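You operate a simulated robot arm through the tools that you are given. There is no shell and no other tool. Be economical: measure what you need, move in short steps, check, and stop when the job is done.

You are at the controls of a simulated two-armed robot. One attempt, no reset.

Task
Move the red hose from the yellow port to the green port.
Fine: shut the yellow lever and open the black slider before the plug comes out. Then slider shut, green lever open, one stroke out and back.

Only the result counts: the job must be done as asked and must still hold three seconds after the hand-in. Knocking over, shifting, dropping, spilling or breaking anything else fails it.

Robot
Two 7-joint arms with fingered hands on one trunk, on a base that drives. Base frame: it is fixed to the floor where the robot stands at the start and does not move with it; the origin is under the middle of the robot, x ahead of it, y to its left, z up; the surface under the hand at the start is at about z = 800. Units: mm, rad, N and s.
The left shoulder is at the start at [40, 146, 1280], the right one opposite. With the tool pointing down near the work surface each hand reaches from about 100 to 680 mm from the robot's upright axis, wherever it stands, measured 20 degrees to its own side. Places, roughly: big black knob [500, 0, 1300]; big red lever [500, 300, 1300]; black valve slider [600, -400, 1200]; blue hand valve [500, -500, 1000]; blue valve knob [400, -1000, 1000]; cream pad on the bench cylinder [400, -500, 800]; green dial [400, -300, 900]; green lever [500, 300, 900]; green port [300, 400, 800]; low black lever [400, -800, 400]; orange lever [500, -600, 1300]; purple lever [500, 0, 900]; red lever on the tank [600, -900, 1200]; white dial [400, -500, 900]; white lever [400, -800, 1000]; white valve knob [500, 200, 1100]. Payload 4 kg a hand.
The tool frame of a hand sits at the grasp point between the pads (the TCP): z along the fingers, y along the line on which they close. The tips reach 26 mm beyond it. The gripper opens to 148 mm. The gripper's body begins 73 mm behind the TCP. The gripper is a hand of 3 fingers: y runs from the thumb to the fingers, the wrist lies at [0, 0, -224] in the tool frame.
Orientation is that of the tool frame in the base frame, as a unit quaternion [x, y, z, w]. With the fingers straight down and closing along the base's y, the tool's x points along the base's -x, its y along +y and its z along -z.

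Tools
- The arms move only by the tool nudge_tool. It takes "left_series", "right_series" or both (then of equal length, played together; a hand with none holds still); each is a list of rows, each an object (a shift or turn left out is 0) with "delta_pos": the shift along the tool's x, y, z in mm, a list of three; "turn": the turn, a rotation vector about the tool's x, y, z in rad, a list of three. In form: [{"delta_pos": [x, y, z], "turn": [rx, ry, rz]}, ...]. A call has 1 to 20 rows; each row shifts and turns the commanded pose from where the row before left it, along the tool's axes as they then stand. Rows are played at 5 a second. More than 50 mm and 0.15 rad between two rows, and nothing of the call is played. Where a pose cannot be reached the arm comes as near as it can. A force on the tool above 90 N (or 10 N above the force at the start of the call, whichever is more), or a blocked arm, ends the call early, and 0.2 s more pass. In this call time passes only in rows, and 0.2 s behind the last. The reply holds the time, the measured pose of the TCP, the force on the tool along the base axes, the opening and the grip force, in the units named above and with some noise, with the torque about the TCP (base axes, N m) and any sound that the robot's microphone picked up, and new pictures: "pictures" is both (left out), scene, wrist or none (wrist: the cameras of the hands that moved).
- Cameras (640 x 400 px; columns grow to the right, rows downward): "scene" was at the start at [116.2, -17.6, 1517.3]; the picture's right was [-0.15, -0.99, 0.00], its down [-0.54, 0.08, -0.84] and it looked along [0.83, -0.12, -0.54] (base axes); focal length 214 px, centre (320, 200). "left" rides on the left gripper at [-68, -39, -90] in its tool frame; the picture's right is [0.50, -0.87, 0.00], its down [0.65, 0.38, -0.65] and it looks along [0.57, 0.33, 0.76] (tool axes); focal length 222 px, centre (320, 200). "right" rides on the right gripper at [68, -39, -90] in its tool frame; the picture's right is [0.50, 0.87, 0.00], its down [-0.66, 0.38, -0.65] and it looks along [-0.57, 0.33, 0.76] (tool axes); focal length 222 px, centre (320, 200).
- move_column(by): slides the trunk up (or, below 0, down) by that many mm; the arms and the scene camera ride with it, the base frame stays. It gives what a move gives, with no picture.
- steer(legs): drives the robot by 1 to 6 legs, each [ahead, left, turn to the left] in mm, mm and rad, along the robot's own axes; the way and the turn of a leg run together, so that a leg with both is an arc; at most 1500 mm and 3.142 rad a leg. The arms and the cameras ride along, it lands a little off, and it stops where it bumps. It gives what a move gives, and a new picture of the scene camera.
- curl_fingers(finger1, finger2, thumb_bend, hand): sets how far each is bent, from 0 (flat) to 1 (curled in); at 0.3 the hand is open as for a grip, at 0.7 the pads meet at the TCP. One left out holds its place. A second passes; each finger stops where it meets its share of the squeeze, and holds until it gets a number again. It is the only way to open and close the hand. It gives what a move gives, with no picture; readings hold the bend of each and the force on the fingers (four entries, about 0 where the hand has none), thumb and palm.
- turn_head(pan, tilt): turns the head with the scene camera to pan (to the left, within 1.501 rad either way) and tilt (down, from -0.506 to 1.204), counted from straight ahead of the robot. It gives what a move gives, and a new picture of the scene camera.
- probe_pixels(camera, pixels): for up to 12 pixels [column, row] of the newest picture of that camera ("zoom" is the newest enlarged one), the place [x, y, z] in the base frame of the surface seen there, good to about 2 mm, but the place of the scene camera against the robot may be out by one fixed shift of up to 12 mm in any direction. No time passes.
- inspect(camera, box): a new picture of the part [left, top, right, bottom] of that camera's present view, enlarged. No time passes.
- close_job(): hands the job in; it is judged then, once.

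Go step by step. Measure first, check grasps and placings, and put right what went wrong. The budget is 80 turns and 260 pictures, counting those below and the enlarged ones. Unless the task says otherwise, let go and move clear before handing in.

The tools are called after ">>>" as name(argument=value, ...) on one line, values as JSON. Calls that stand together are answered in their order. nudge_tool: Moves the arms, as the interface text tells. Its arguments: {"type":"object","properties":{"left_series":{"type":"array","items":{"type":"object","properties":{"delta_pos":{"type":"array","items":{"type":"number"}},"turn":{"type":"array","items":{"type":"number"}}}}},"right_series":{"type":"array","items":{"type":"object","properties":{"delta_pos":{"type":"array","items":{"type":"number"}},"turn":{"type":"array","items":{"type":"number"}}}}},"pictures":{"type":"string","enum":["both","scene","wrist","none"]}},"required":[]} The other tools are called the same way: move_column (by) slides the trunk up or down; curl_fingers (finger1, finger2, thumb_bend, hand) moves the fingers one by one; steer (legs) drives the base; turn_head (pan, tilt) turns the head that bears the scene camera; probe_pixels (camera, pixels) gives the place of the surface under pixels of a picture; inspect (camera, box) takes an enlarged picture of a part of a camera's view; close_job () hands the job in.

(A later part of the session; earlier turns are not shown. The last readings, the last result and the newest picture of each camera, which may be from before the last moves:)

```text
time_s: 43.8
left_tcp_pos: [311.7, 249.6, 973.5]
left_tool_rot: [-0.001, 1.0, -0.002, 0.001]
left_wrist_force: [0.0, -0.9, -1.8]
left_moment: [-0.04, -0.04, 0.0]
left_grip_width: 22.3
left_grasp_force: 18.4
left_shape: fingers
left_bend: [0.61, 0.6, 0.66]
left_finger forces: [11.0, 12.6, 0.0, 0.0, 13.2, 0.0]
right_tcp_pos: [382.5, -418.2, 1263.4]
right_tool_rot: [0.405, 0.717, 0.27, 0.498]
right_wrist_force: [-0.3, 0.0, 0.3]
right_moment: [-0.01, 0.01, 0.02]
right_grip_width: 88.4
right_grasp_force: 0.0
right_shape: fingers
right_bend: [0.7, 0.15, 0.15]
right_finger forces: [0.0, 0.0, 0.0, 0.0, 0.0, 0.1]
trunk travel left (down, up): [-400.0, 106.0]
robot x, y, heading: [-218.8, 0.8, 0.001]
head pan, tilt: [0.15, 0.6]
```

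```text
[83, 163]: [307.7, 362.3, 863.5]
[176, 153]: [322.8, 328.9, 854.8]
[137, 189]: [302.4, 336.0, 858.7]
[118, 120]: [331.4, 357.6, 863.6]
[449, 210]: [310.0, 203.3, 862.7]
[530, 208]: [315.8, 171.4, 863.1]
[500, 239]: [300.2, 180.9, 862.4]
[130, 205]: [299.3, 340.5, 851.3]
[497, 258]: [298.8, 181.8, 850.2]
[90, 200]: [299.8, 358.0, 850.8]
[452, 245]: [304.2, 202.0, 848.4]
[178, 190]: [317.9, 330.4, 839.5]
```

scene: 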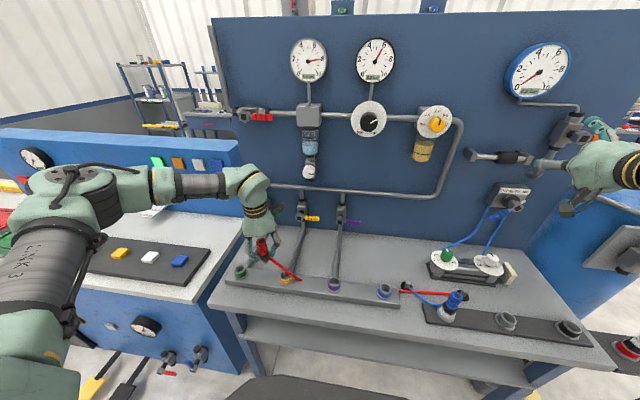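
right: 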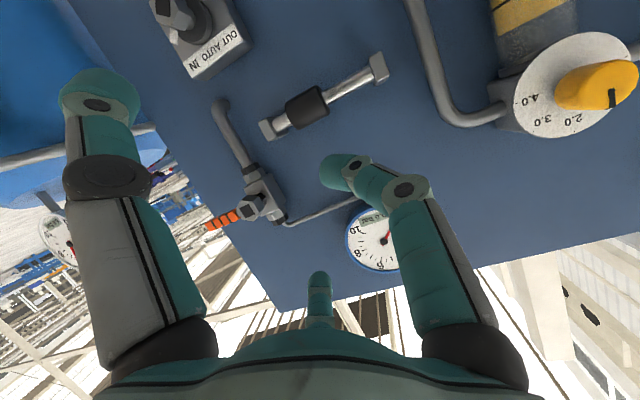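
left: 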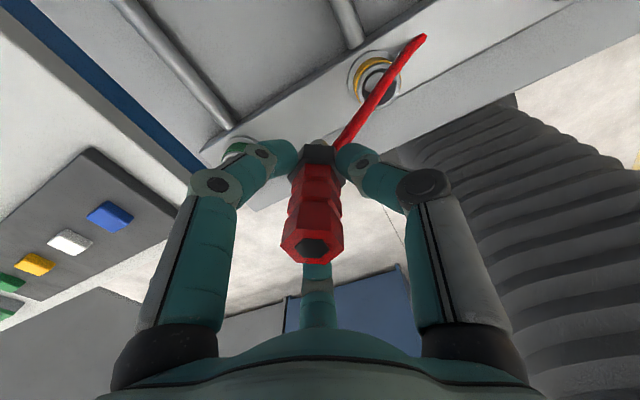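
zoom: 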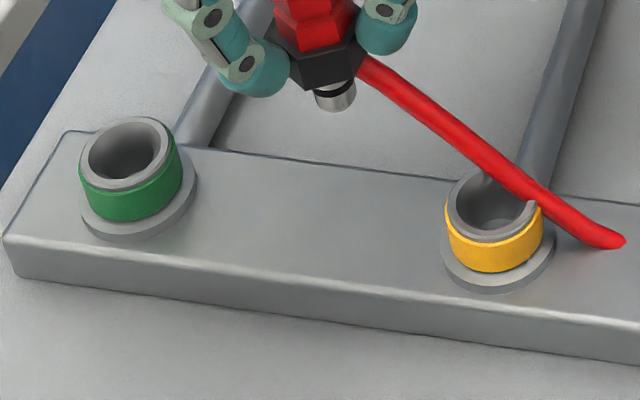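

The port spacing comes out at about 159 mm in y and about +1 in x. I'll move the remaining 99 mm and come down partway to check the alignment.

>>> nudge_tool(left_series=[{"delta_pos": [-1, 33, 0]}, {"delta_pos": [0, 33, 0]}, {"delta_pos": [0, 33, 0]}, {"delta_pos": [0, 0, 25]}, {"delta_pos": [0, 0, 0]}])

>>> inspect(camera="scene", box=[200, 230, 280, 280])

>>> inspect(camera="left", box=[200, 60, 440, 210])

```text
time_s: 45.0
left_tcp_pos: [312.0, 347.5, 947.1]
left_tool_rot: [-0.002, 1.0, -0.001, 0.002]
left_wrist_force: [0.1, -0.3, 0.2]
left_moment: [0.03, -0.01, 0.04]
left_grip_width: 22.3
left_grasp_force: 18.4
left_shape: fingers
left_bend: [0.61, 0.59, 0.66]
left_finger forces: [11.0, 12.6, 0.0, 0.0, 13.2, 0.0]
right_tcp_pos: [383.3, -420.0, 1262.5]
right_tool_rot: [0.406, 0.717, 0.271, 0.497]
right_wrist_force: [0.4, 0.4, -0.7]
right_moment: [-0.01, 0.04, -0.02]
right_grip_width: 88.8
right_grasp_force: 0.1
right_shape: fingers
right_bend: [0.7, 0.15, 0.15]
right_finger forces: [0.1, 0.1, 0.0, 0.1, 0.0, 0.0]
trunk travel left (down, up): [-400.0, 106.0]
robot x, y, heading: [-216.8, -2.9, 0.003]
head pan, tilt: [0.15, 0.6]
```

scene: 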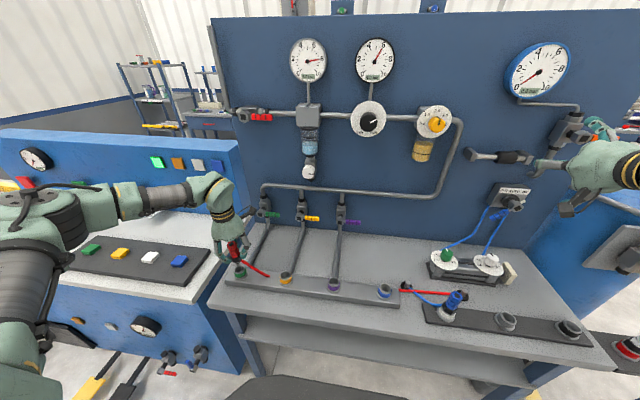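
left: 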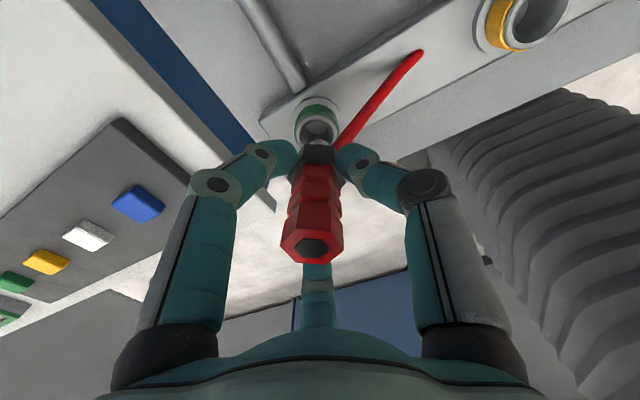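

```text
8.00 times, centred on (240, 255) of scene
```

zoom: 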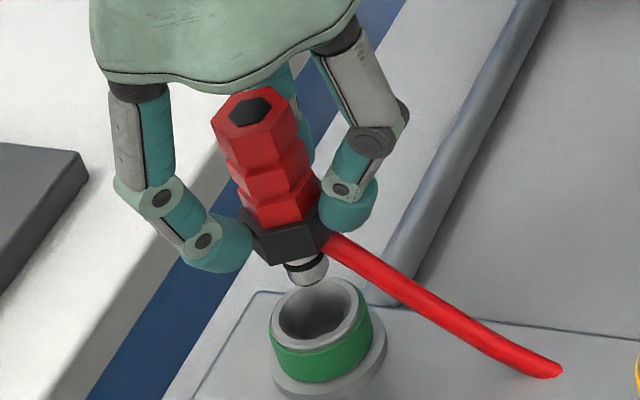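

```text
2.67 times, centred on (320, 135) of left
```

zoom: 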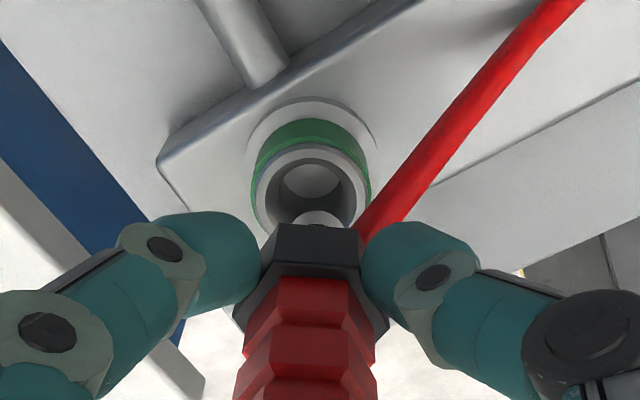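

Both views show the nozzle lined up with the green socket: nut centre 311 against socket centre 311 in the wrist enlargement. I'll lower it in small steps.

>>> nudge_tool(left_series=[{"delta_pos": [0, 0, 8]}, {"delta_pos": [0, 0, 8]}, {"delta_pos": [0, 0, 8]}], pictures="wrist")

>>> inspect(camera="scene", box=[200, 230, 280, 280])

```text
time_s: 45.8
left_tcp_pos: [311.6, 346.6, 922.5]
left_tool_rot: [-0.001, 1.0, -0.002, 0.001]
left_wrist_force: [-0.7, -0.1, -0.9]
left_moment: [-0.01, 0.01, 0.01]
left_grip_width: 22.4
left_grasp_force: 18.1
left_shape: fingers
left_bend: [0.61, 0.59, 0.66]
left_finger forces: [10.9, 12.5, 0.1, 0.0, 13.1, 0.0]
right_tcp_pos: [382.9, -420.5, 1263.3]
right_tool_rot: [0.406, 0.717, 0.271, 0.498]
right_wrist_force: [-0.3, 0.0, 0.2]
right_moment: [0.02, -0.04, -0.03]
right_grip_width: 88.8
right_grasp_force: 0.1
right_shape: fingers
right_bend: [0.7, 0.15, 0.15]
right_finger forces: [0.0, 0.0, 0.0, 0.0, 0.0, 0.0]
trunk travel left (down, up): [-400.0, 106.0]
robot x, y, heading: [-216.1, 1.5, 0.002]
head pan, tilt: [0.15, 0.6]
```

left: 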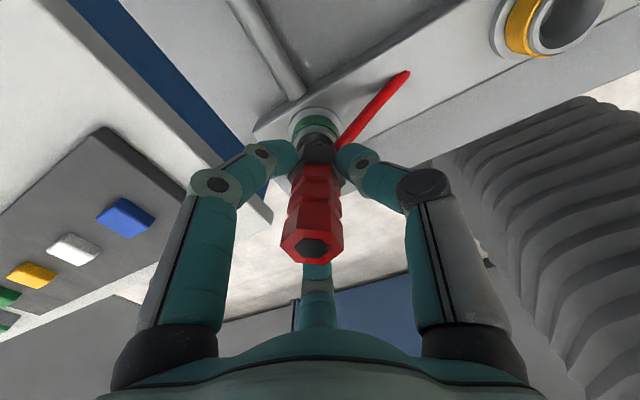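

```text
8.00 times, centred on (240, 255) of scene
```

zoom: 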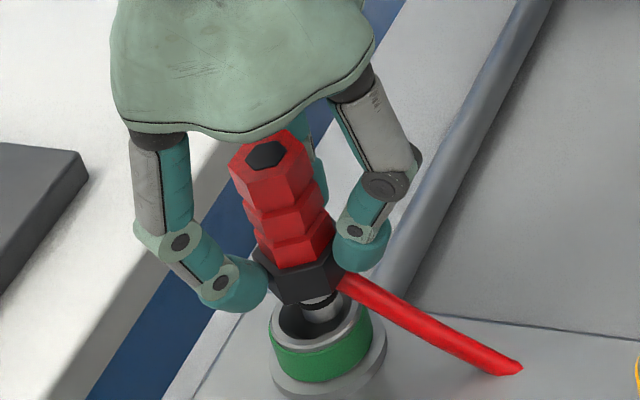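

The nozzle is entering the socket, perhaps 1 mm right of centre. I'll nudge left 1 mm and continue down.

>>> nudge_tool(left_series=[{"delta_pos": [0, 1, 5]}, {"delta_pos": [0, 0, 6]}, {"delta_pos": [0, 0, 6]}, {"delta_pos": [0, 0, 6]}, {"delta_pos": [0, 0, 4]}], pictures="wrist")

>>> inspect(camera="scene", box=[200, 230, 280, 280])

```text
time_s: 47.0
left_tcp_pos: [311.1, 346.1, 896.1]
left_tool_rot: [-0.001, 1.0, -0.002, 0.002]
left_wrist_force: [-0.3, 0.9, 3.0]
left_moment: [0.06, 0.03, 0.04]
left_grip_width: 21.9
left_grasp_force: 18.8
left_shape: fingers
left_bend: [0.61, 0.59, 0.66]
left_finger forces: [11.1, 13.3, 0.0, 0.0, 13.1, 0.0]
right_tcp_pos: [383.0, -418.8, 1262.5]
right_tool_rot: [0.405, 0.717, 0.271, 0.498]
right_wrist_force: [0.6, 0.0, 0.3]
right_moment: [-0.01, 0.03, -0.04]
right_grip_width: 88.7
right_grasp_force: 0.1
right_shape: fingers
right_bend: [0.7, 0.15, 0.15]
right_finger forces: [0.0, 0.0, 0.0, 0.0, 0.0, 0.0]
trunk travel left (down, up): [-400.0, 106.0]
robot x, y, heading: [-217.7, 1.9, 0.001]
head pan, tilt: [0.15, 0.6]
```

left: 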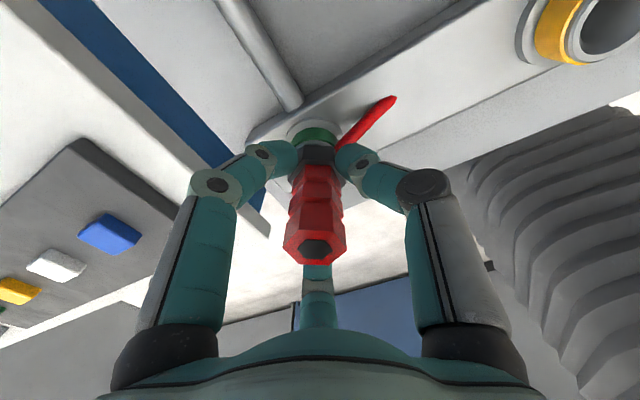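

```text
8.00 times, centred on (240, 255) of scene
```

zoom: 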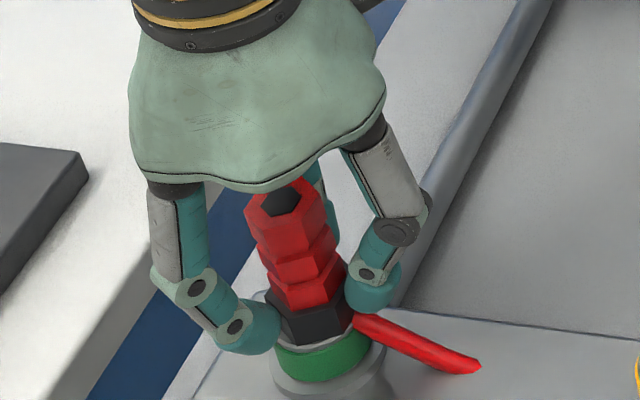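

The nut now sits at the green collar with 3 N of contact. I'll press down further to seat it.

>>> nudge_tool(left_series=[{"delta_pos": [0, 0, 3]}, {"delta_pos": [0, 0, 3]}, {"delta_pos": [0, 0, 3]}, {"delta_pos": [0, 0, 3]}], pictures="wrist")

>>> inspect(camera="scene", box=[200, 230, 280, 280])

```text
time_s: 48.0
left_tcp_pos: [311.4, 345.4, 888.3]
left_tool_rot: [-0.001, 1.0, -0.001, 0.004]
left_wrist_force: [0.6, -6.3, 25.9]
left_moment: [-0.05, 0.11, 0.09]
left_grip_width: 14.0
left_grasp_force: 20.6
left_shape: fingers
left_bend: [0.62, 0.59, 0.66]
left_finger forces: [10.5, 13.5, 0.0, 0.1, 16.6, 0.0]
right_tcp_pos: [378.6, -423.2, 1263.3]
right_tool_rot: [0.406, 0.716, 0.272, 0.499]
right_wrist_force: [-0.5, 0.3, -0.2]
right_moment: [-0.02, 0.0, -0.01]
right_grip_width: 88.8
right_grasp_force: 0.0
right_shape: fingers
right_bend: [0.7, 0.15, 0.15]
right_finger forces: [0.0, 0.1, 0.1, 0.1, 0.0, 0.0]
trunk travel left (down, up): [-400.0, 106.0]
robot x, y, heading: [-222.1, 1.9, -0.002]
head pan, tilt: [0.15, 0.6]
```

left: 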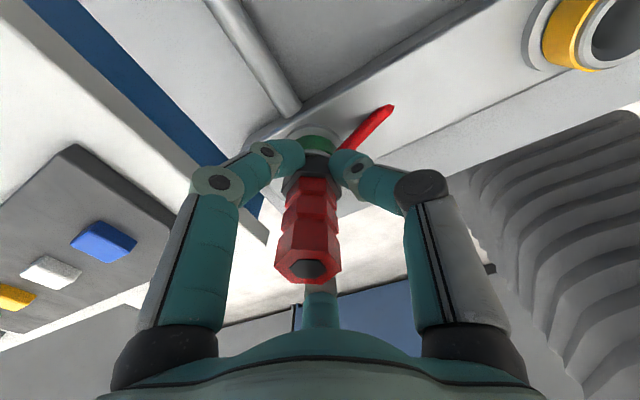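

```text
8.00 times, centred on (240, 255) of scene
```

zoom: 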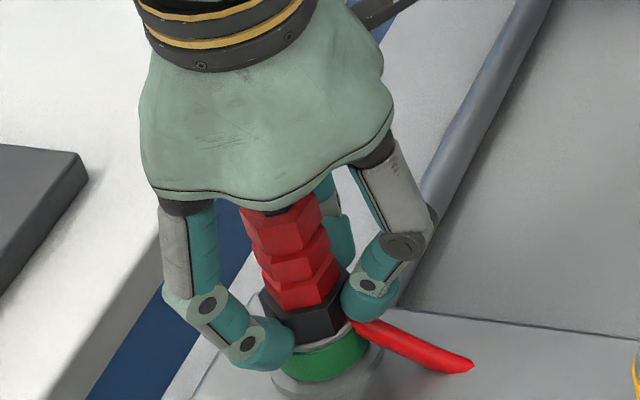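

The force rose to 26 N and the fingers slid a little. I'll open the hand and compare the plug top height with the seated value of 926.

>>> curl_fingers(hand="left", finger1=0.4, finger2=0.4, thumb_bend=0.4)

>>> nudge_tool(left_series=[{"delta_pos": [0, 0, -25]}, {"delta_pos": [0, 0, -40]}, {"delta_pos": [0, 0, -40]}], pictures="both")

>>> inspect(camera="scene", box=[200, 230, 280, 280])

>>> inspect(camera="left", box=[220, 30, 420, 155])

```text
time_s: 49.0
left_tcp_pos: [313.0, 348.8, 885.0]
left_tool_rot: [-0.001, 1.0, -0.002, 0.0]
left_wrist_force: [0.6, 0.4, 0.0]
left_moment: [-0.01, -0.02, -0.03]
left_grip_width: 94.6
left_grasp_force: 0.0
left_shape: fingers
left_bend: [0.4, 0.4, 0.4]
left_finger forces: [0.1, 0.0, 0.0, 0.0, 0.0, 0.1]
right_tcp_pos: [384.3, -419.4, 1263.5]
right_tool_rot: [0.405, 0.717, 0.272, 0.498]
right_wrist_force: [0.9, -0.1, -0.1]
right_moment: [-0.02, -0.02, 0.01]
right_grip_width: 88.8
right_grasp_force: 0.1
right_shape: fingers
right_bend: [0.7, 0.15, 0.15]
right_finger forces: [0.0, 0.1, 0.0, 0.0, 0.0, 0.0]
trunk travel left (down, up): [-400.0, 106.0]
robot x, y, heading: [-219.9, -0.2, 0.011]
head pan, tilt: [0.15, 0.6]
```

```text
time_s: 49.8
left_tcp_pos: [311.7, 345.3, 992.1]
left_tool_rot: [-0.001, 1.0, -0.002, 0.0]
left_wrist_force: [0.0, 0.0, -0.1]
left_moment: [0.0, -0.01, 0.01]
left_grip_width: 94.7
left_grasp_force: 0.2
left_shape: fingers
left_bend: [0.4, 0.4, 0.4]
left_finger forces: [0.0, 0.0, 0.0, 0.0, 0.1, 0.0]
right_tcp_pos: [383.1, -420.3, 1263.7]
right_tool_rot: [0.405, 0.717, 0.272, 0.498]
right_wrist_force: [0.5, 0.6, -0.3]
right_moment: [0.03, 0.01, -0.02]
right_grip_width: 88.5
right_grasp_force: 0.1
right_shape: fingers
right_bend: [0.7, 0.15, 0.15]
right_finger forces: [0.0, 0.0, 0.0, 0.0, 0.0, 0.0]
trunk travel left (down, up): [-400.0, 106.0]
robot x, y, heading: [-217.3, 0.4, -0.004]
head pan, tilt: [0.15, 0.6]
```

scene: 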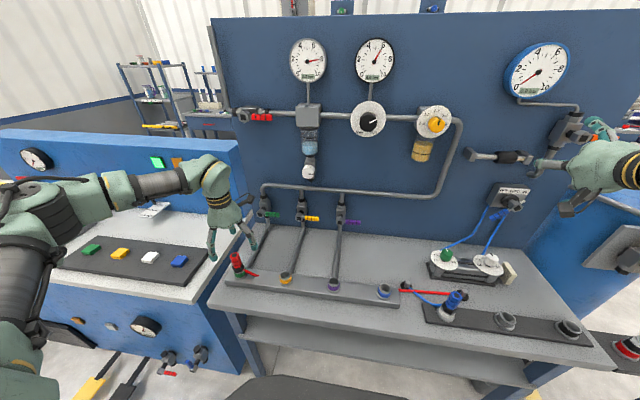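
left: 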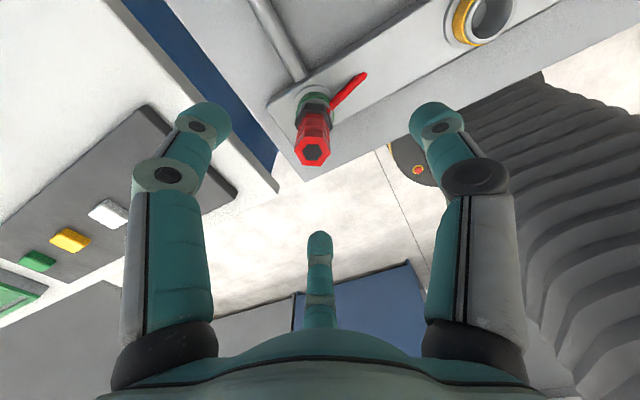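

```text
8.00 times, centred on (240, 255) of scene
```

zoom: 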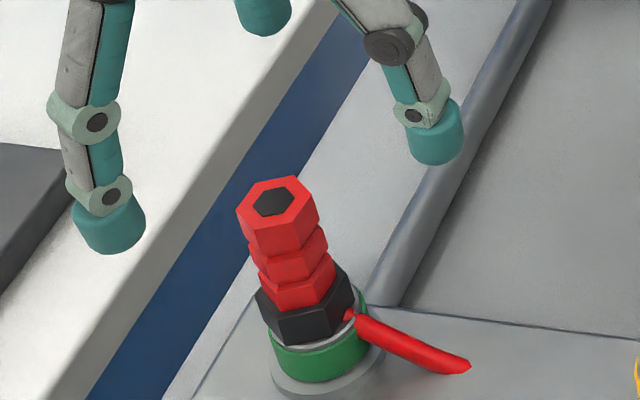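

```text
3.20 times, centred on (320, 92) of left
```

zoom: 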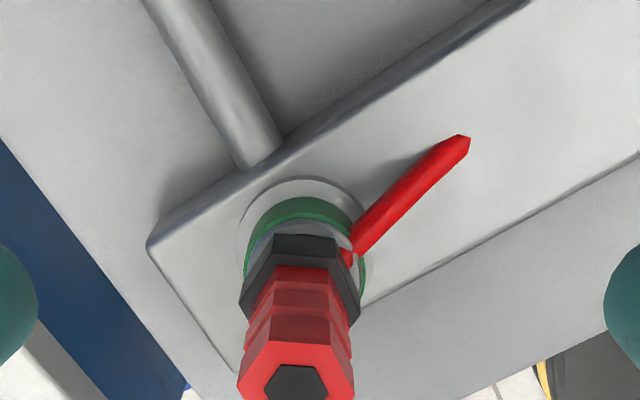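

The plug stands in green, but a grey sliver of the rim shows on one side. I'll measure its top for height and tilt.

>>> probe_pixels(camera="left", pixels=[[312, 153], [303, 148], [325, 148], [312, 163], [312, 139], [320, 140], [305, 160], [313, 105], [299, 110], [345, 95], [306, 100], [312, 118]])

```text
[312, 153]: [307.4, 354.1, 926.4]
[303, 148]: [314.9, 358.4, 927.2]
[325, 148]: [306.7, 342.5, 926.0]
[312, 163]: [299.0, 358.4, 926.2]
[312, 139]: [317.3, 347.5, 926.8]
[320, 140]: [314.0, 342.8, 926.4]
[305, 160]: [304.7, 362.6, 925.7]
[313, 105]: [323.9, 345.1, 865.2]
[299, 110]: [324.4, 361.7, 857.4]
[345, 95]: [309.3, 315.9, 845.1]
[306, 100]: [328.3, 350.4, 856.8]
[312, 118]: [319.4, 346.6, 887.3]
```

The top is flat at z 926.4, the same as when it was seated in yellow, so the plug is home. Next is the slider: I'll measure the sleeve with the right camera and roll the right hand back, so the thumb comes from the right.

>>> probe_pixels(camera="right", pixels=[[265, 129], [272, 126], [280, 121], [288, 117], [294, 113], [307, 106], [320, 99], [328, 95], [335, 90], [376, 67]])

>>> curl_fingers(hand="right", finger1=0.15, finger2=0.15, thumb_bend=0.7)

>>> nudge_tool(right_series=[{"turn": [0, 0, -0.149]}, {"turn": [0, 0, -0.149]}, {"turn": [0, 0, -0.149]}, {"turn": [0, 0, -0.149]}, {"turn": [0, 0, -0.149]}, {"turn": [0, 0, -0.149]}, {"turn": [0, 0, -0.149]}], pictures="wrist")

```text
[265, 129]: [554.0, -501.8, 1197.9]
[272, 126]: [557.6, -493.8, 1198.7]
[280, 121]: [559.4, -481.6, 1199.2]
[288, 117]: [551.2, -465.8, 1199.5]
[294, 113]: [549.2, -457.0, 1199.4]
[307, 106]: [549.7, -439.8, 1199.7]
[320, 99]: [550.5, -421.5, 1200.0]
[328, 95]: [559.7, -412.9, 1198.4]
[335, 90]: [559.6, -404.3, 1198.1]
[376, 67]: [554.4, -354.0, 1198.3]
```

```text
time_s: 50.8
left_tcp_pos: [313.3, 346.3, 992.3]
left_tool_rot: [0.0, 1.0, -0.002, 0.001]
left_wrist_force: [-0.6, -0.3, 0.2]
left_moment: [0.02, -0.03, -0.02]
left_grip_width: 94.6
left_grasp_force: 0.1
left_shape: fingers
left_bend: [0.4, 0.4, 0.4]
left_finger forces: [0.0, 0.0, 0.1, 0.0, 0.0, 0.0]
right_tcp_pos: [381.7, -419.6, 1262.1]
right_tool_rot: [0.405, 0.717, 0.271, 0.498]
right_wrist_force: [-0.7, -1.1, 0.2]
right_moment: [0.02, -0.02, 0.02]
right_grip_width: 88.5
right_grasp_force: 0.0
right_shape: fingers
right_bend: [0.15, 0.15, 0.7]
right_finger forces: [0.0, 0.0, 0.0, 0.0, 0.1, 0.0]
trunk travel left (down, up): [-400.0, 106.0]
robot x, y, heading: [-215.9, -1.8, -0.001]
head pan, tilt: [0.15, 0.6]
```

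```text
time_s: 52.4
left_tcp_pos: [313.9, 345.2, 991.7]
left_tool_rot: [-0.001, 1.0, -0.001, 0.001]
left_wrist_force: [-0.8, -0.4, -0.1]
left_moment: [0.02, -0.03, -0.01]
left_grip_width: 94.5
left_grasp_force: 0.1
left_shape: fingers
left_bend: [0.4, 0.4, 0.4]
left_finger forces: [0.0, 0.0, 0.1, 0.1, 0.0, 0.1]
right_tcp_pos: [382.4, -420.6, 1264.9]
right_tool_rot: [-0.007, 0.824, -0.013, 0.567]
right_wrist_force: [-0.4, -0.3, -0.2]
right_moment: [-0.04, 0.0, -0.01]
right_grip_width: 88.4
right_grasp_force: 0.2
right_shape: fingers
right_bend: [0.15, 0.15, 0.7]
right_finger forces: [0.1, 0.0, 0.0, 0.0, 0.0, 0.0]
trunk travel left (down, up): [-400.0, 106.0]
robot x, y, heading: [-216.7, 0.6, -0.0]
head pan, tilt: [0.15, 0.6]
```

right: 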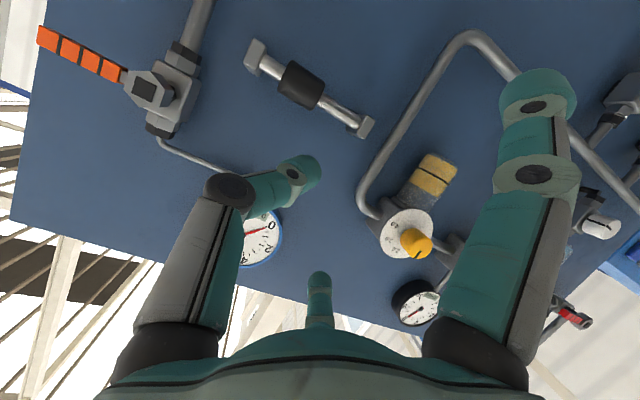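

The open sleeve spans −417…−466 with 27 mm to the right bracket. I'll bring the thumb to just in front of that gap.

>>> nudge_tool(right_series=[{"delta_pos": [0, -25, 10]}, {"delta_pos": [0, -25, 30]}, {"delta_pos": [0, 0, 43]}, {"delta_pos": [0, 0, 43]}], pictures="wrist")

>>> inspect(camera="right", box=[160, 40, 420, 202])

```text
time_s: 53.4
left_tcp_pos: [314.1, 345.3, 989.9]
left_tool_rot: [-0.001, 1.0, -0.002, 0.0]
left_wrist_force: [0.1, 0.1, -0.6]
left_moment: [0.03, 0.0, 0.0]
left_grip_width: 94.8
left_grasp_force: 0.1
left_shape: fingers
left_bend: [0.4, 0.4, 0.4]
left_finger forces: [0.0, 0.0, 0.1, 0.0, 0.1, 0.0]
right_tcp_pos: [502.0, -472.9, 1221.9]
right_tool_rot: [-0.005, 0.824, -0.014, 0.567]
right_wrist_force: [0.5, 0.0, 0.2]
right_moment: [-0.04, -0.05, 0.0]
right_grip_width: 88.2
right_grasp_force: 0.0
right_shape: fingers
right_bend: [0.15, 0.15, 0.7]
right_finger forces: [0.0, 0.0, 0.1, 0.0, 0.0, 0.0]
trunk travel left (down, up): [-400.0, 106.0]
robot x, y, heading: [-219.5, -0.3, 0.003]
head pan, tilt: [0.15, 0.6]
```

right: 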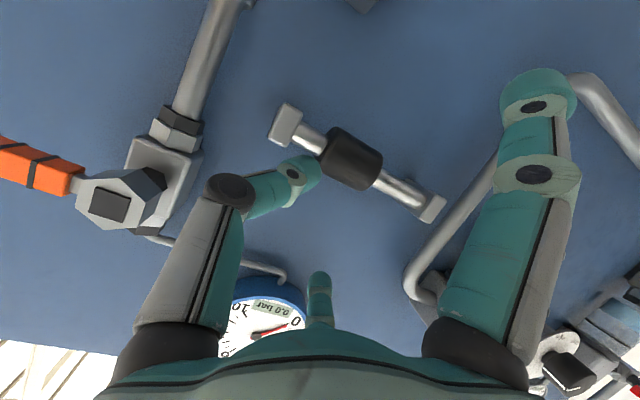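

```text
2.46 times, centred on (290, 121) of right
```

zoom: 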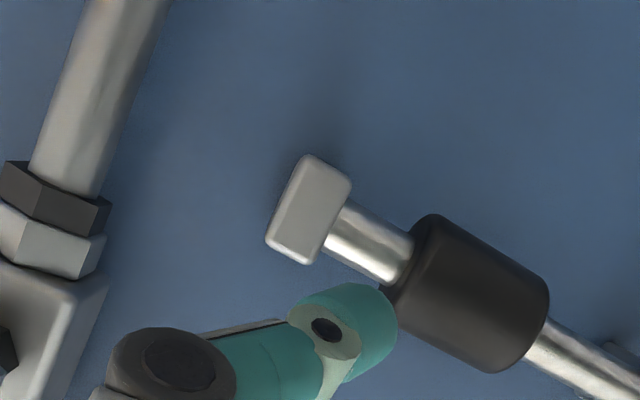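

The thumb tip sits in front of the gap. I'll check the knuckle's clearance to the orange valve hub.

>>> probe_pixels(camera="right", pixels=[[230, 190], [210, 192], [160, 185], [110, 200], [140, 220], [290, 170], [312, 172], [310, 145], [300, 135], [327, 155]])

```text
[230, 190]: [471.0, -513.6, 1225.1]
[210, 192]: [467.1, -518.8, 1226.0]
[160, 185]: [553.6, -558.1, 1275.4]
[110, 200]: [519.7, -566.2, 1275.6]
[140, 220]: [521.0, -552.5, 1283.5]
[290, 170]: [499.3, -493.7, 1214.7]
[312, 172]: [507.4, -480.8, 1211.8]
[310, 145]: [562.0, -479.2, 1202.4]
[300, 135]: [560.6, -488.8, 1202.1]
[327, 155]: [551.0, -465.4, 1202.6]
```

The clearance is good (over 50 mm). I'll insert the thumb and push the sleeve left.

>>> nudge_tool(right_series=[{"delta_pos": [0.5, 0.5, 18]}, {"delta_pos": [0.5, 0.5, 18]}, {"delta_pos": [0, 7, 0]}, {"delta_pos": [0, 7, 0]}, {"delta_pos": [0, 7, 0]}, {"delta_pos": [0, 7, 0]}, {"delta_pos": [0, 6, 0]}, {"delta_pos": [0, 5, 0]}], pictures="wrist")

>>> inspect(camera="right", box=[160, 40, 420, 202])

```text
time_s: 55.2
left_tcp_pos: [314.0, 346.3, 991.1]
left_tool_rot: [-0.002, 1.0, -0.001, 0.001]
left_wrist_force: [-0.3, 0.2, -0.2]
left_moment: [-0.01, 0.0, -0.02]
left_grip_width: 94.7
left_grasp_force: 0.0
left_shape: fingers
left_bend: [0.4, 0.4, 0.4]
left_finger forces: [0.0, 0.1, 0.0, 0.0, 0.1, 0.0]
right_tcp_pos: [535.3, -431.4, 1207.5]
right_tool_rot: [-0.007, 0.823, -0.011, 0.567]
right_wrist_force: [-0.6, -0.9, -1.8]
right_moment: [0.01, 0.07, -0.01]
right_grip_width: 89.6
right_grasp_force: 0.8
right_shape: fingers
right_bend: [0.15, 0.15, 0.69]
right_finger forces: [0.0, 0.0, 0.0, 0.0, 2.1, 0.0]
trunk travel left (down, up): [-400.0, 106.0]
robot x, y, heading: [-218.9, 1.6, 0.001]
head pan, tilt: [0.15, 0.6]
```

right: 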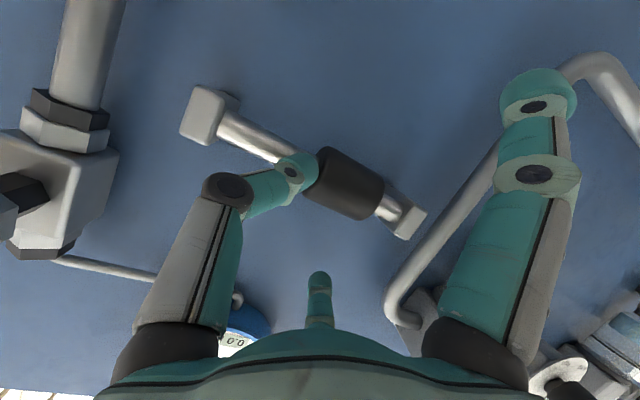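

```text
2.46 times, centred on (290, 121) of right
```

zoom: 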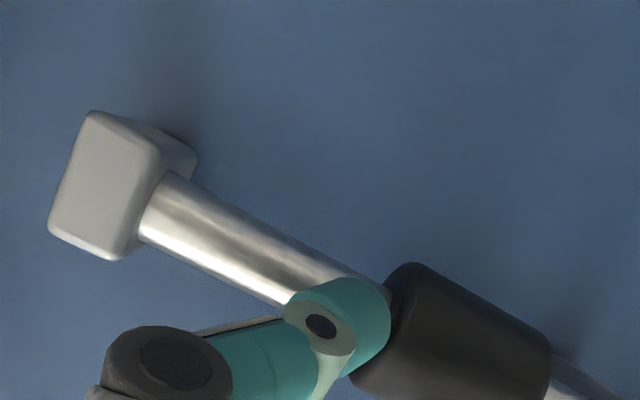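

A 2 N contact suggests the stop is close. I'll press a few mm more to be sure it is fully shut.

>>> nudge_tool(right_series=[{"delta_pos": [0, 3, 0]}, {"delta_pos": [0, 3, 0]}, {"delta_pos": [0, -8, 0]}, {"delta_pos": [0, 0, -40]}, {"delta_pos": [0, 0, -40]}], pictures="wrist")

>>> inspect(camera="right", box=[200, 40, 420, 177])

```text
time_s: 56.4
left_tcp_pos: [312.0, 345.5, 991.6]
left_tool_rot: [-0.001, 1.0, -0.002, 0.001]
left_wrist_force: [0.1, -0.3, 0.8]
left_moment: [0.01, -0.08, 0.0]
left_grip_width: 94.6
left_grasp_force: 0.0
left_shape: fingers
left_bend: [0.4, 0.4, 0.4]
left_finger forces: [0.0, 0.0, 0.0, 0.0, 0.0, 0.0]
right_tcp_pos: [459.7, -432.2, 1235.8]
right_tool_rot: [-0.007, 0.824, -0.012, 0.567]
right_wrist_force: [-0.5, 0.6, 0.4]
right_moment: [-0.04, -0.01, 0.0]
right_grip_width: 88.7
right_grasp_force: 0.0
right_shape: fingers
right_bend: [0.15, 0.15, 0.7]
right_finger forces: [0.1, 0.0, 0.1, 0.0, 0.1, 0.0]
trunk travel left (down, up): [-400.0, 106.0]
robot x, y, heading: [-215.6, 0.6, 0.002]
head pan, tilt: [0.15, 0.6]
```

right: 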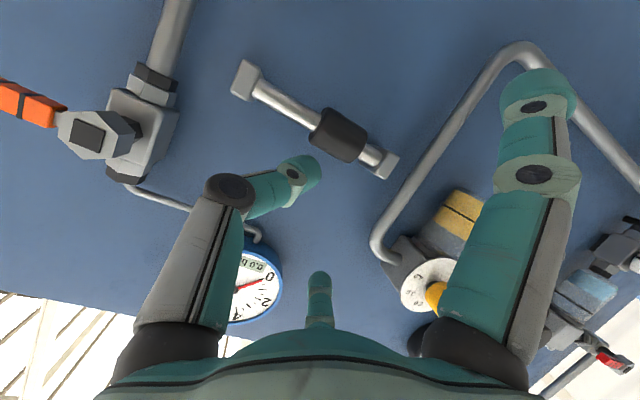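

```text
2.91 times, centred on (310, 108) of right
```

zoom: 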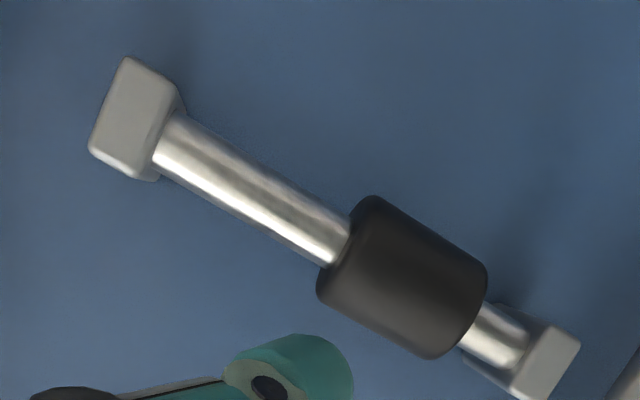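

The slider is back at its left position. Next is the green lever: I'll retract the right hand, pitch the left hand forward to about 55° and lower the trunk 100.

>>> probe_pixels(camera="right", pixels=[[312, 124], [316, 128], [339, 135], [362, 152], [366, 155], [391, 165]])

>>> nudge_tool(right_series=[{"delta_pos": [0, 0, -30]}, {"delta_pos": [0, 0, -30]}, {"delta_pos": [0, 0, -30]}, {"delta_pos": [0, 0, -30]}, {"delta_pos": [0, 0, 0]}, {"delta_pos": [0, 0, 0]}, {"delta_pos": [0, 0, 0]}], left_series=[{"turn": [0, -0.137, 0], "delta_pos": [-15, -7, 0]}, {"turn": [0, -0.137, 0], "delta_pos": [-15, -7, 0]}, {"turn": [0, -0.137, 0], "delta_pos": [-15, -7, 5]}, {"turn": [0, -0.137, 0], "delta_pos": [-15, -7, 10]}, {"turn": [0, -0.137, 0], "delta_pos": [-10, -7, 10]}, {"turn": [0, -0.137, 0], "delta_pos": [-10, -7, 10]}, {"turn": [0, -0.137, 0], "delta_pos": [-10, -7, 10]}], pictures="none")

>>> curl_fingers(hand="left", finger1=0.7, finger2=0.7, thumb_bend=0.7)

>>> move_column(by=-100)

>>> turn_head(pan=0.25, tilt=0.6)

```text
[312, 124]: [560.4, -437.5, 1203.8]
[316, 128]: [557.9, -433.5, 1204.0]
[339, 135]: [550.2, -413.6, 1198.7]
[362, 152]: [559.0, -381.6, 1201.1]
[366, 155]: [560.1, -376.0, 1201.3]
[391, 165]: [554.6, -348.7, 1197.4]
```

```text
time_s: 58.0
left_tcp_pos: [406.0, 335.2, 991.4]
left_tool_rot: [-0.002, 0.901, -0.001, 0.433]
left_wrist_force: [-0.2, 0.7, -0.5]
left_moment: [0.02, 0.02, -0.02]
left_grip_width: 95.0
left_grasp_force: 0.1
left_shape: fingers
left_bend: [0.4, 0.4, 0.4]
left_finger forces: [0.1, 0.0, 0.0, 0.0, 0.1, 0.0]
left hand out of reach, approached as far as the arm can: row 7
right_tcp_pos: [346.8, -430.2, 1278.8]
right_tool_rot: [-0.007, 0.823, -0.012, 0.568]
right_wrist_force: [-0.4, 0.9, 0.8]
right_moment: [-0.01, 0.04, -0.02]
right_grip_width: 88.5
right_grasp_force: 0.1
right_shape: fingers
right_bend: [0.15, 0.15, 0.7]
right_finger forces: [0.1, 0.1, 0.0, 0.0, 0.0, 0.0]
trunk travel left (down, up): [-400.0, 106.0]
robot x, y, heading: [-216.4, -0.2, 0.001]
head pan, tilt: [0.15, 0.6]
```

```text
time_s: 59.0
left_tcp_pos: [407.3, 334.8, 991.1]
left_tool_rot: [-0.002, 0.902, -0.001, 0.432]
left_wrist_force: [0.4, -0.3, 0.3]
left_moment: [0.02, 0.0, 0.0]
left_grip_width: 0.4
left_grasp_force: 0.0
left_shape: fingers
left_bend: [0.69, 0.69, 0.7]
left_finger forces: [0.1, 0.0, 0.0, 0.0, 0.0, 0.0]
right_tcp_pos: [348.8, -431.2, 1277.8]
right_tool_rot: [-0.006, 0.824, -0.013, 0.566]
right_wrist_force: [-0.5, 0.4, 0.8]
right_moment: [-0.02, 0.03, -0.03]
right_grip_width: 88.6
right_grasp_force: 0.0
right_shape: fingers
right_bend: [0.15, 0.15, 0.7]
right_finger forces: [0.0, 0.1, 0.0, 0.1, 0.1, 0.1]
trunk travel left (down, up): [-400.0, 106.0]
robot x, y, heading: [-220.7, -0.7, -0.001]
head pan, tilt: [0.15, 0.6]
```

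```text
time_s: 60.3
left_tcp_pos: [410.5, 331.9, 905.0]
left_tool_rot: [-0.002, 0.897, 0.001, 0.443]
left_wrist_force: [14.4, 2.4, 51.7]
left_moment: [0.89, 5.0, -0.57]
left_grip_width: 0.1
left_grasp_force: 28.6
left_shape: fingers
left_bend: [0.69, 0.69, 0.7]
left_finger forces: [0.0, 9.4, 0.0, 0.0, 0.1, 48.6]
right_tcp_pos: [346.5, -433.5, 1178.6]
right_tool_rot: [-0.005, 0.823, -0.012, 0.567]
right_wrist_force: [-0.8, 0.0, 0.2]
right_moment: [0.01, 0.02, 0.0]
right_grip_width: 88.5
right_grasp_force: 0.0
right_shape: fingers
right_bend: [0.15, 0.15, 0.7]
right_finger forces: [0.0, 0.0, 0.1, 0.0, 0.1, 0.1]
trunk travel left (down, up): [-300.0, 206.0]
robot x, y, heading: [-218.5, 2.1, -0.001]
head pan, tilt: [0.15, 0.6]
```

```text
time_s: 61.0
left_tcp_pos: [410.6, 331.8, 905.7]
left_tool_rot: [-0.002, 0.895, 0.0, 0.445]
left_wrist_force: [17.9, 4.7, 50.1]
left_moment: [0.85, 4.95, -0.74]
left_grip_width: 0.1
left_grasp_force: 30.0
left_shape: fingers
left_bend: [0.69, 0.69, 0.7]
left_finger forces: [0.0, 12.8, 0.1, 0.0, 0.0, 47.5]
right_tcp_pos: [345.8, -434.8, 1179.0]
right_tool_rot: [-0.006, 0.824, -0.011, 0.567]
right_wrist_force: [-0.7, -0.6, -1.0]
right_moment: [0.0, 0.0, -0.01]
right_grip_width: 88.3
right_grasp_force: 0.0
right_shape: fingers
right_bend: [0.15, 0.15, 0.7]
right_finger forces: [0.1, 0.1, 0.0, 0.0, 0.0, 0.0]
trunk travel left (down, up): [-300.0, 206.0]
robot x, y, heading: [-213.7, 2.6, 0.002]
head pan, tilt: [0.25, 0.6]
```

scene: 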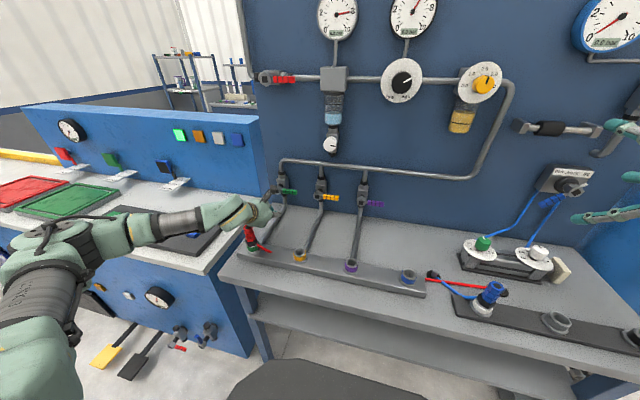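

The slider is confirmed shut (sleeve −382…−434). But the left palm came down on the plug top with about 50 N, so I'll raise the trunk at once to unload it.

>>> move_column(by=80)

>>> nudge_tool(left_series=[{"delta_pos": [-10, -15, 20]}, {"delta_pos": [-5, -15, 25]}, {"delta_pos": [0, -10, 25]}])

>>> inspect(camera="scene", box=[220, 160, 380, 260])

```text
time_s: 62.2
left_tcp_pos: [406.6, 334.2, 971.0]
left_tool_rot: [-0.002, 0.902, -0.001, 0.432]
left_wrist_force: [0.3, 0.1, -0.2]
left_moment: [0.01, 0.0, 0.02]
left_grip_width: 0.4
left_grasp_force: 0.0
left_shape: fingers
left_bend: [0.69, 0.7, 0.7]
left_finger forces: [0.0, 0.1, 0.0, 0.0, 0.0, 0.0]
right_tcp_pos: [348.9, -431.1, 1257.8]
right_tool_rot: [-0.007, 0.824, -0.012, 0.567]
right_wrist_force: [0.4, 0.2, -0.1]
right_moment: [-0.02, 0.01, 0.02]
right_grip_width: 88.6
right_grasp_force: 0.1
right_shape: fingers
right_bend: [0.15, 0.15, 0.7]
right_finger forces: [0.1, 0.1, 0.0, 0.1, 0.0, 0.0]
trunk travel left (down, up): [-380.0, 126.0]
robot x, y, heading: [-215.5, 0.2, 0.005]
head pan, tilt: [0.25, 0.6]
```

```text
time_s: 63.0
left_tcp_pos: [471.4, 294.1, 938.3]
left_tool_rot: [-0.002, 0.902, 0.0, 0.431]
left_wrist_force: [0.1, 0.3, -0.2]
left_moment: [0.0, 0.0, 0.02]
left_grip_width: 0.4
left_grasp_force: 0.0
left_shape: fingers
left_bend: [0.69, 0.7, 0.7]
left_finger forces: [0.1, 0.0, 0.1, 0.1, 0.0, 0.0]
right_tcp_pos: [350.0, -431.9, 1256.9]
right_tool_rot: [-0.006, 0.825, -0.013, 0.566]
right_wrist_force: [-0.4, 0.7, -0.1]
right_moment: [-0.02, 0.01, 0.0]
right_grip_width: 88.6
right_grasp_force: 0.0
right_shape: fingers
right_bend: [0.15, 0.15, 0.7]
right_finger forces: [0.0, 0.1, 0.0, 0.0, 0.0, 0.1]
trunk travel left (down, up): [-380.0, 126.0]
robot x, y, heading: [-217.3, 2.9, 0.004]
head pan, tilt: [0.25, 0.6]
```

scene: 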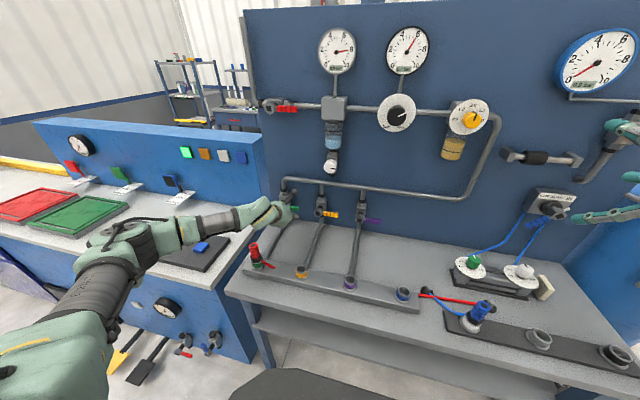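
left: 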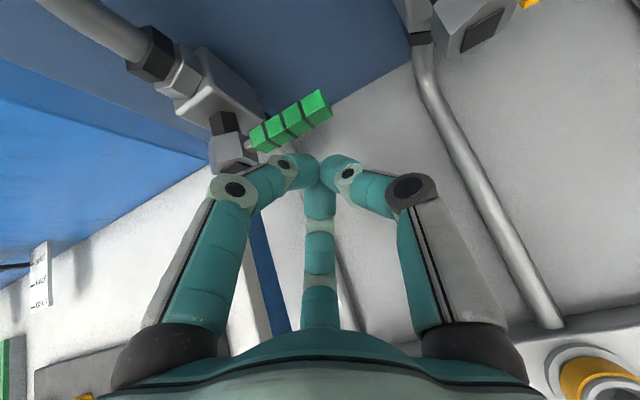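

```text
4.00 times, centred on (300, 210) of scene
```

zoom: 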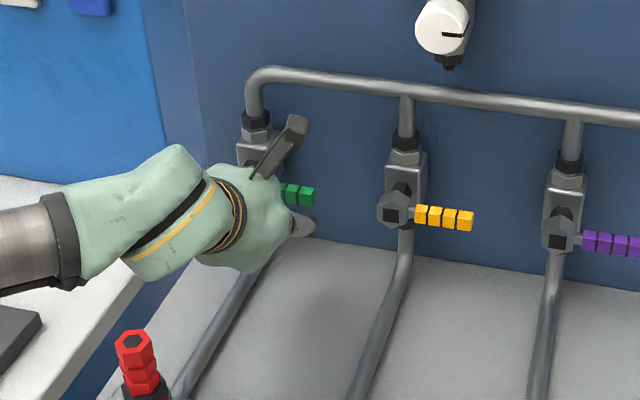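

The plug still stands upright and is unloaded. I'll measure the green handle from the wrist view, where it spans (255,138)-(325,105).

>>> probe_pixels(camera="left", pixels=[[230, 158], [257, 140], [273, 130], [292, 122], [315, 110], [325, 118], [318, 93], [318, 172]])

>>> inspect(camera="scene", box=[240, 235, 290, 275])

```text
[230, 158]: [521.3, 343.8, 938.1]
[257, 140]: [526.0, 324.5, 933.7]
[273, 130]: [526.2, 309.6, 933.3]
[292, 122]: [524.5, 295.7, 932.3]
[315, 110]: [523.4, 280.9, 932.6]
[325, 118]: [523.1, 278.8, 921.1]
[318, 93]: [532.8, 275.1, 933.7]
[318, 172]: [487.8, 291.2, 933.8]
```

```text
10.00 times, centred on (265, 255) of scene
```

zoom: 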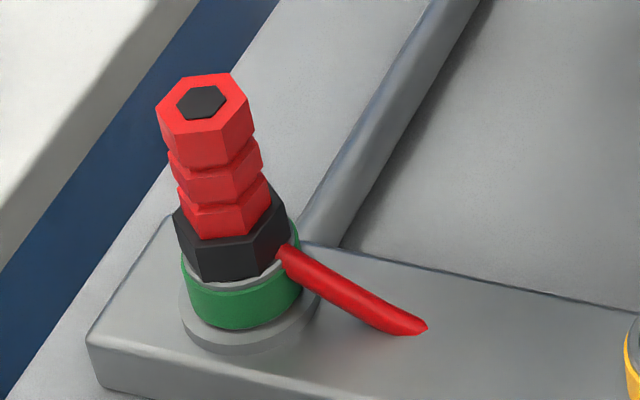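

The plug sits properly. The green handle lies at z≈928, y 275–330, with its hub at y≈347. I'll dip below it and go in under the handle.

>>> nudge_tool(left_series=[{"delta_pos": [19.5, 0, 18]}, {"delta_pos": [19.5, 0, 18]}, {"delta_pos": [-15.5, 0, 11.5]}, {"delta_pos": [-15.5, 0, 11.5]}], pictures="wrist")

>>> inspect(camera="scene", box=[220, 160, 380, 260])

```text
time_s: 64.0
left_tcp_pos: [505.2, 296.0, 923.1]
left_tool_rot: [-0.003, 0.902, 0.0, 0.431]
left_wrist_force: [-15.5, 1.0, -1.4]
left_moment: [0.01, -0.17, 0.19]
left_grip_width: 0.1
left_grasp_force: 7.7
left_shape: fingers
left_bend: [0.72, 0.67, 0.7]
left_finger forces: [15.0, 0.1, 0.0, 0.1, 0.1, 0.0]
left hand out of reach, approached as far as the arm can: row 2
right_tcp_pos: [344.6, -430.4, 1259.5]
right_tool_rot: [-0.007, 0.823, -0.012, 0.569]
right_wrist_force: [-0.1, -0.1, -0.2]
right_moment: [0.0, 0.02, -0.01]
right_grip_width: 88.5
right_grasp_force: 0.0
right_shape: fingers
right_bend: [0.15, 0.15, 0.7]
right_finger forces: [0.0, 0.0, 0.0, 0.0, 0.0, 0.0]
trunk travel left (down, up): [-380.0, 126.0]
robot x, y, heading: [-218.8, 1.3, -0.0]
head pan, tilt: [0.25, 0.6]
```

left: 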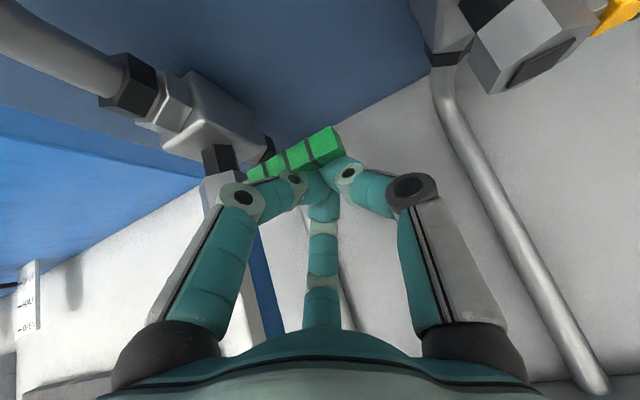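

```text
4.00 times, centred on (300, 210) of scene
```

zoom: 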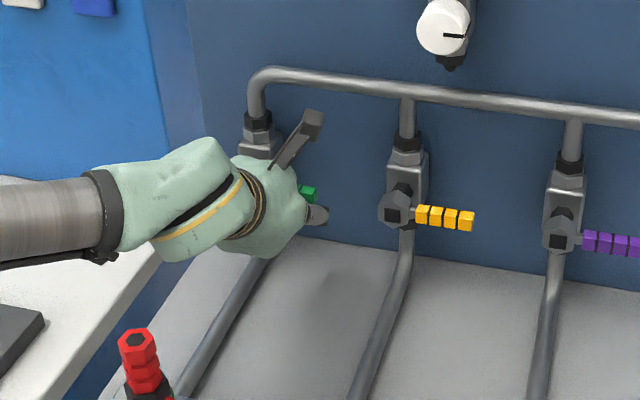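

Row 2 fell short, so the finger is touching the handle's front face (15 N). I'll back off 25 mm and lower the trunk 35 to get underneath.

>>> nudge_tool(left_series=[{"delta_pos": [10, 0, -12.5]}, {"delta_pos": [10, 0, -12.5]}], pictures="none")

>>> move_column(by=-35)

>>> inspect(camera="left", box=[160, 60, 480, 260])

```text
time_s: 64.6
left_tcp_pos: [477.7, 294.7, 924.5]
left_tool_rot: [-0.002, 0.902, -0.001, 0.433]
left_wrist_force: [-0.3, 0.2, 0.2]
left_moment: [0.02, -0.02, 0.01]
left_grip_width: 0.0
left_grasp_force: 0.1
left_shape: fingers
left_bend: [0.7, 0.69, 0.7]
left_finger forces: [0.1, 0.0, 0.0, 0.0, 0.0, 0.1]
right_tcp_pos: [347.8, -431.6, 1259.5]
right_tool_rot: [-0.008, 0.823, -0.012, 0.568]
right_wrist_force: [0.0, -0.8, -0.3]
right_moment: [0.01, -0.05, 0.02]
right_grip_width: 88.5
right_grasp_force: 0.0
right_shape: fingers
right_bend: [0.15, 0.15, 0.7]
right_finger forces: [0.0, 0.1, 0.1, 0.0, 0.0, 0.1]
trunk travel left (down, up): [-380.0, 126.0]
robot x, y, heading: [-217.8, -2.2, 0.002]
head pan, tilt: [0.25, 0.6]
```

```text
time_s: 65.4
left_tcp_pos: [477.9, 294.1, 888.2]
left_tool_rot: [-0.002, 0.902, -0.001, 0.432]
left_wrist_force: [-0.4, -0.1, 0.2]
left_moment: [0.05, 0.0, -0.01]
left_grip_width: 0.0
left_grasp_force: 0.1
left_shape: fingers
left_bend: [0.7, 0.69, 0.7]
left_finger forces: [0.1, 0.1, 0.0, 0.0, 0.1, 0.0]
right_tcp_pos: [347.6, -432.1, 1222.1]
right_tool_rot: [-0.006, 0.824, -0.012, 0.567]
right_wrist_force: [-0.1, 0.1, 0.1]
right_moment: [-0.04, 0.0, 0.01]
right_grip_width: 88.9
right_grasp_force: 0.1
right_shape: fingers
right_bend: [0.15, 0.15, 0.7]
right_finger forces: [0.0, 0.0, 0.1, 0.1, 0.0, 0.1]
trunk travel left (down, up): [-345.0, 161.0]
robot x, y, heading: [-217.9, 1.8, 0.001]
head pan, tilt: [0.25, 0.6]
```

```text
2.00 times, centred on (320, 160) of left
```

zoom: 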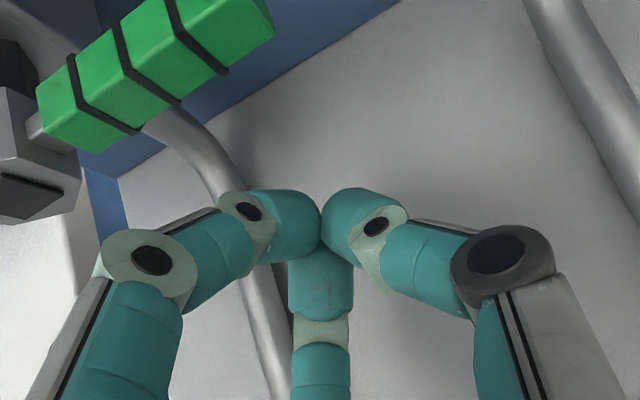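

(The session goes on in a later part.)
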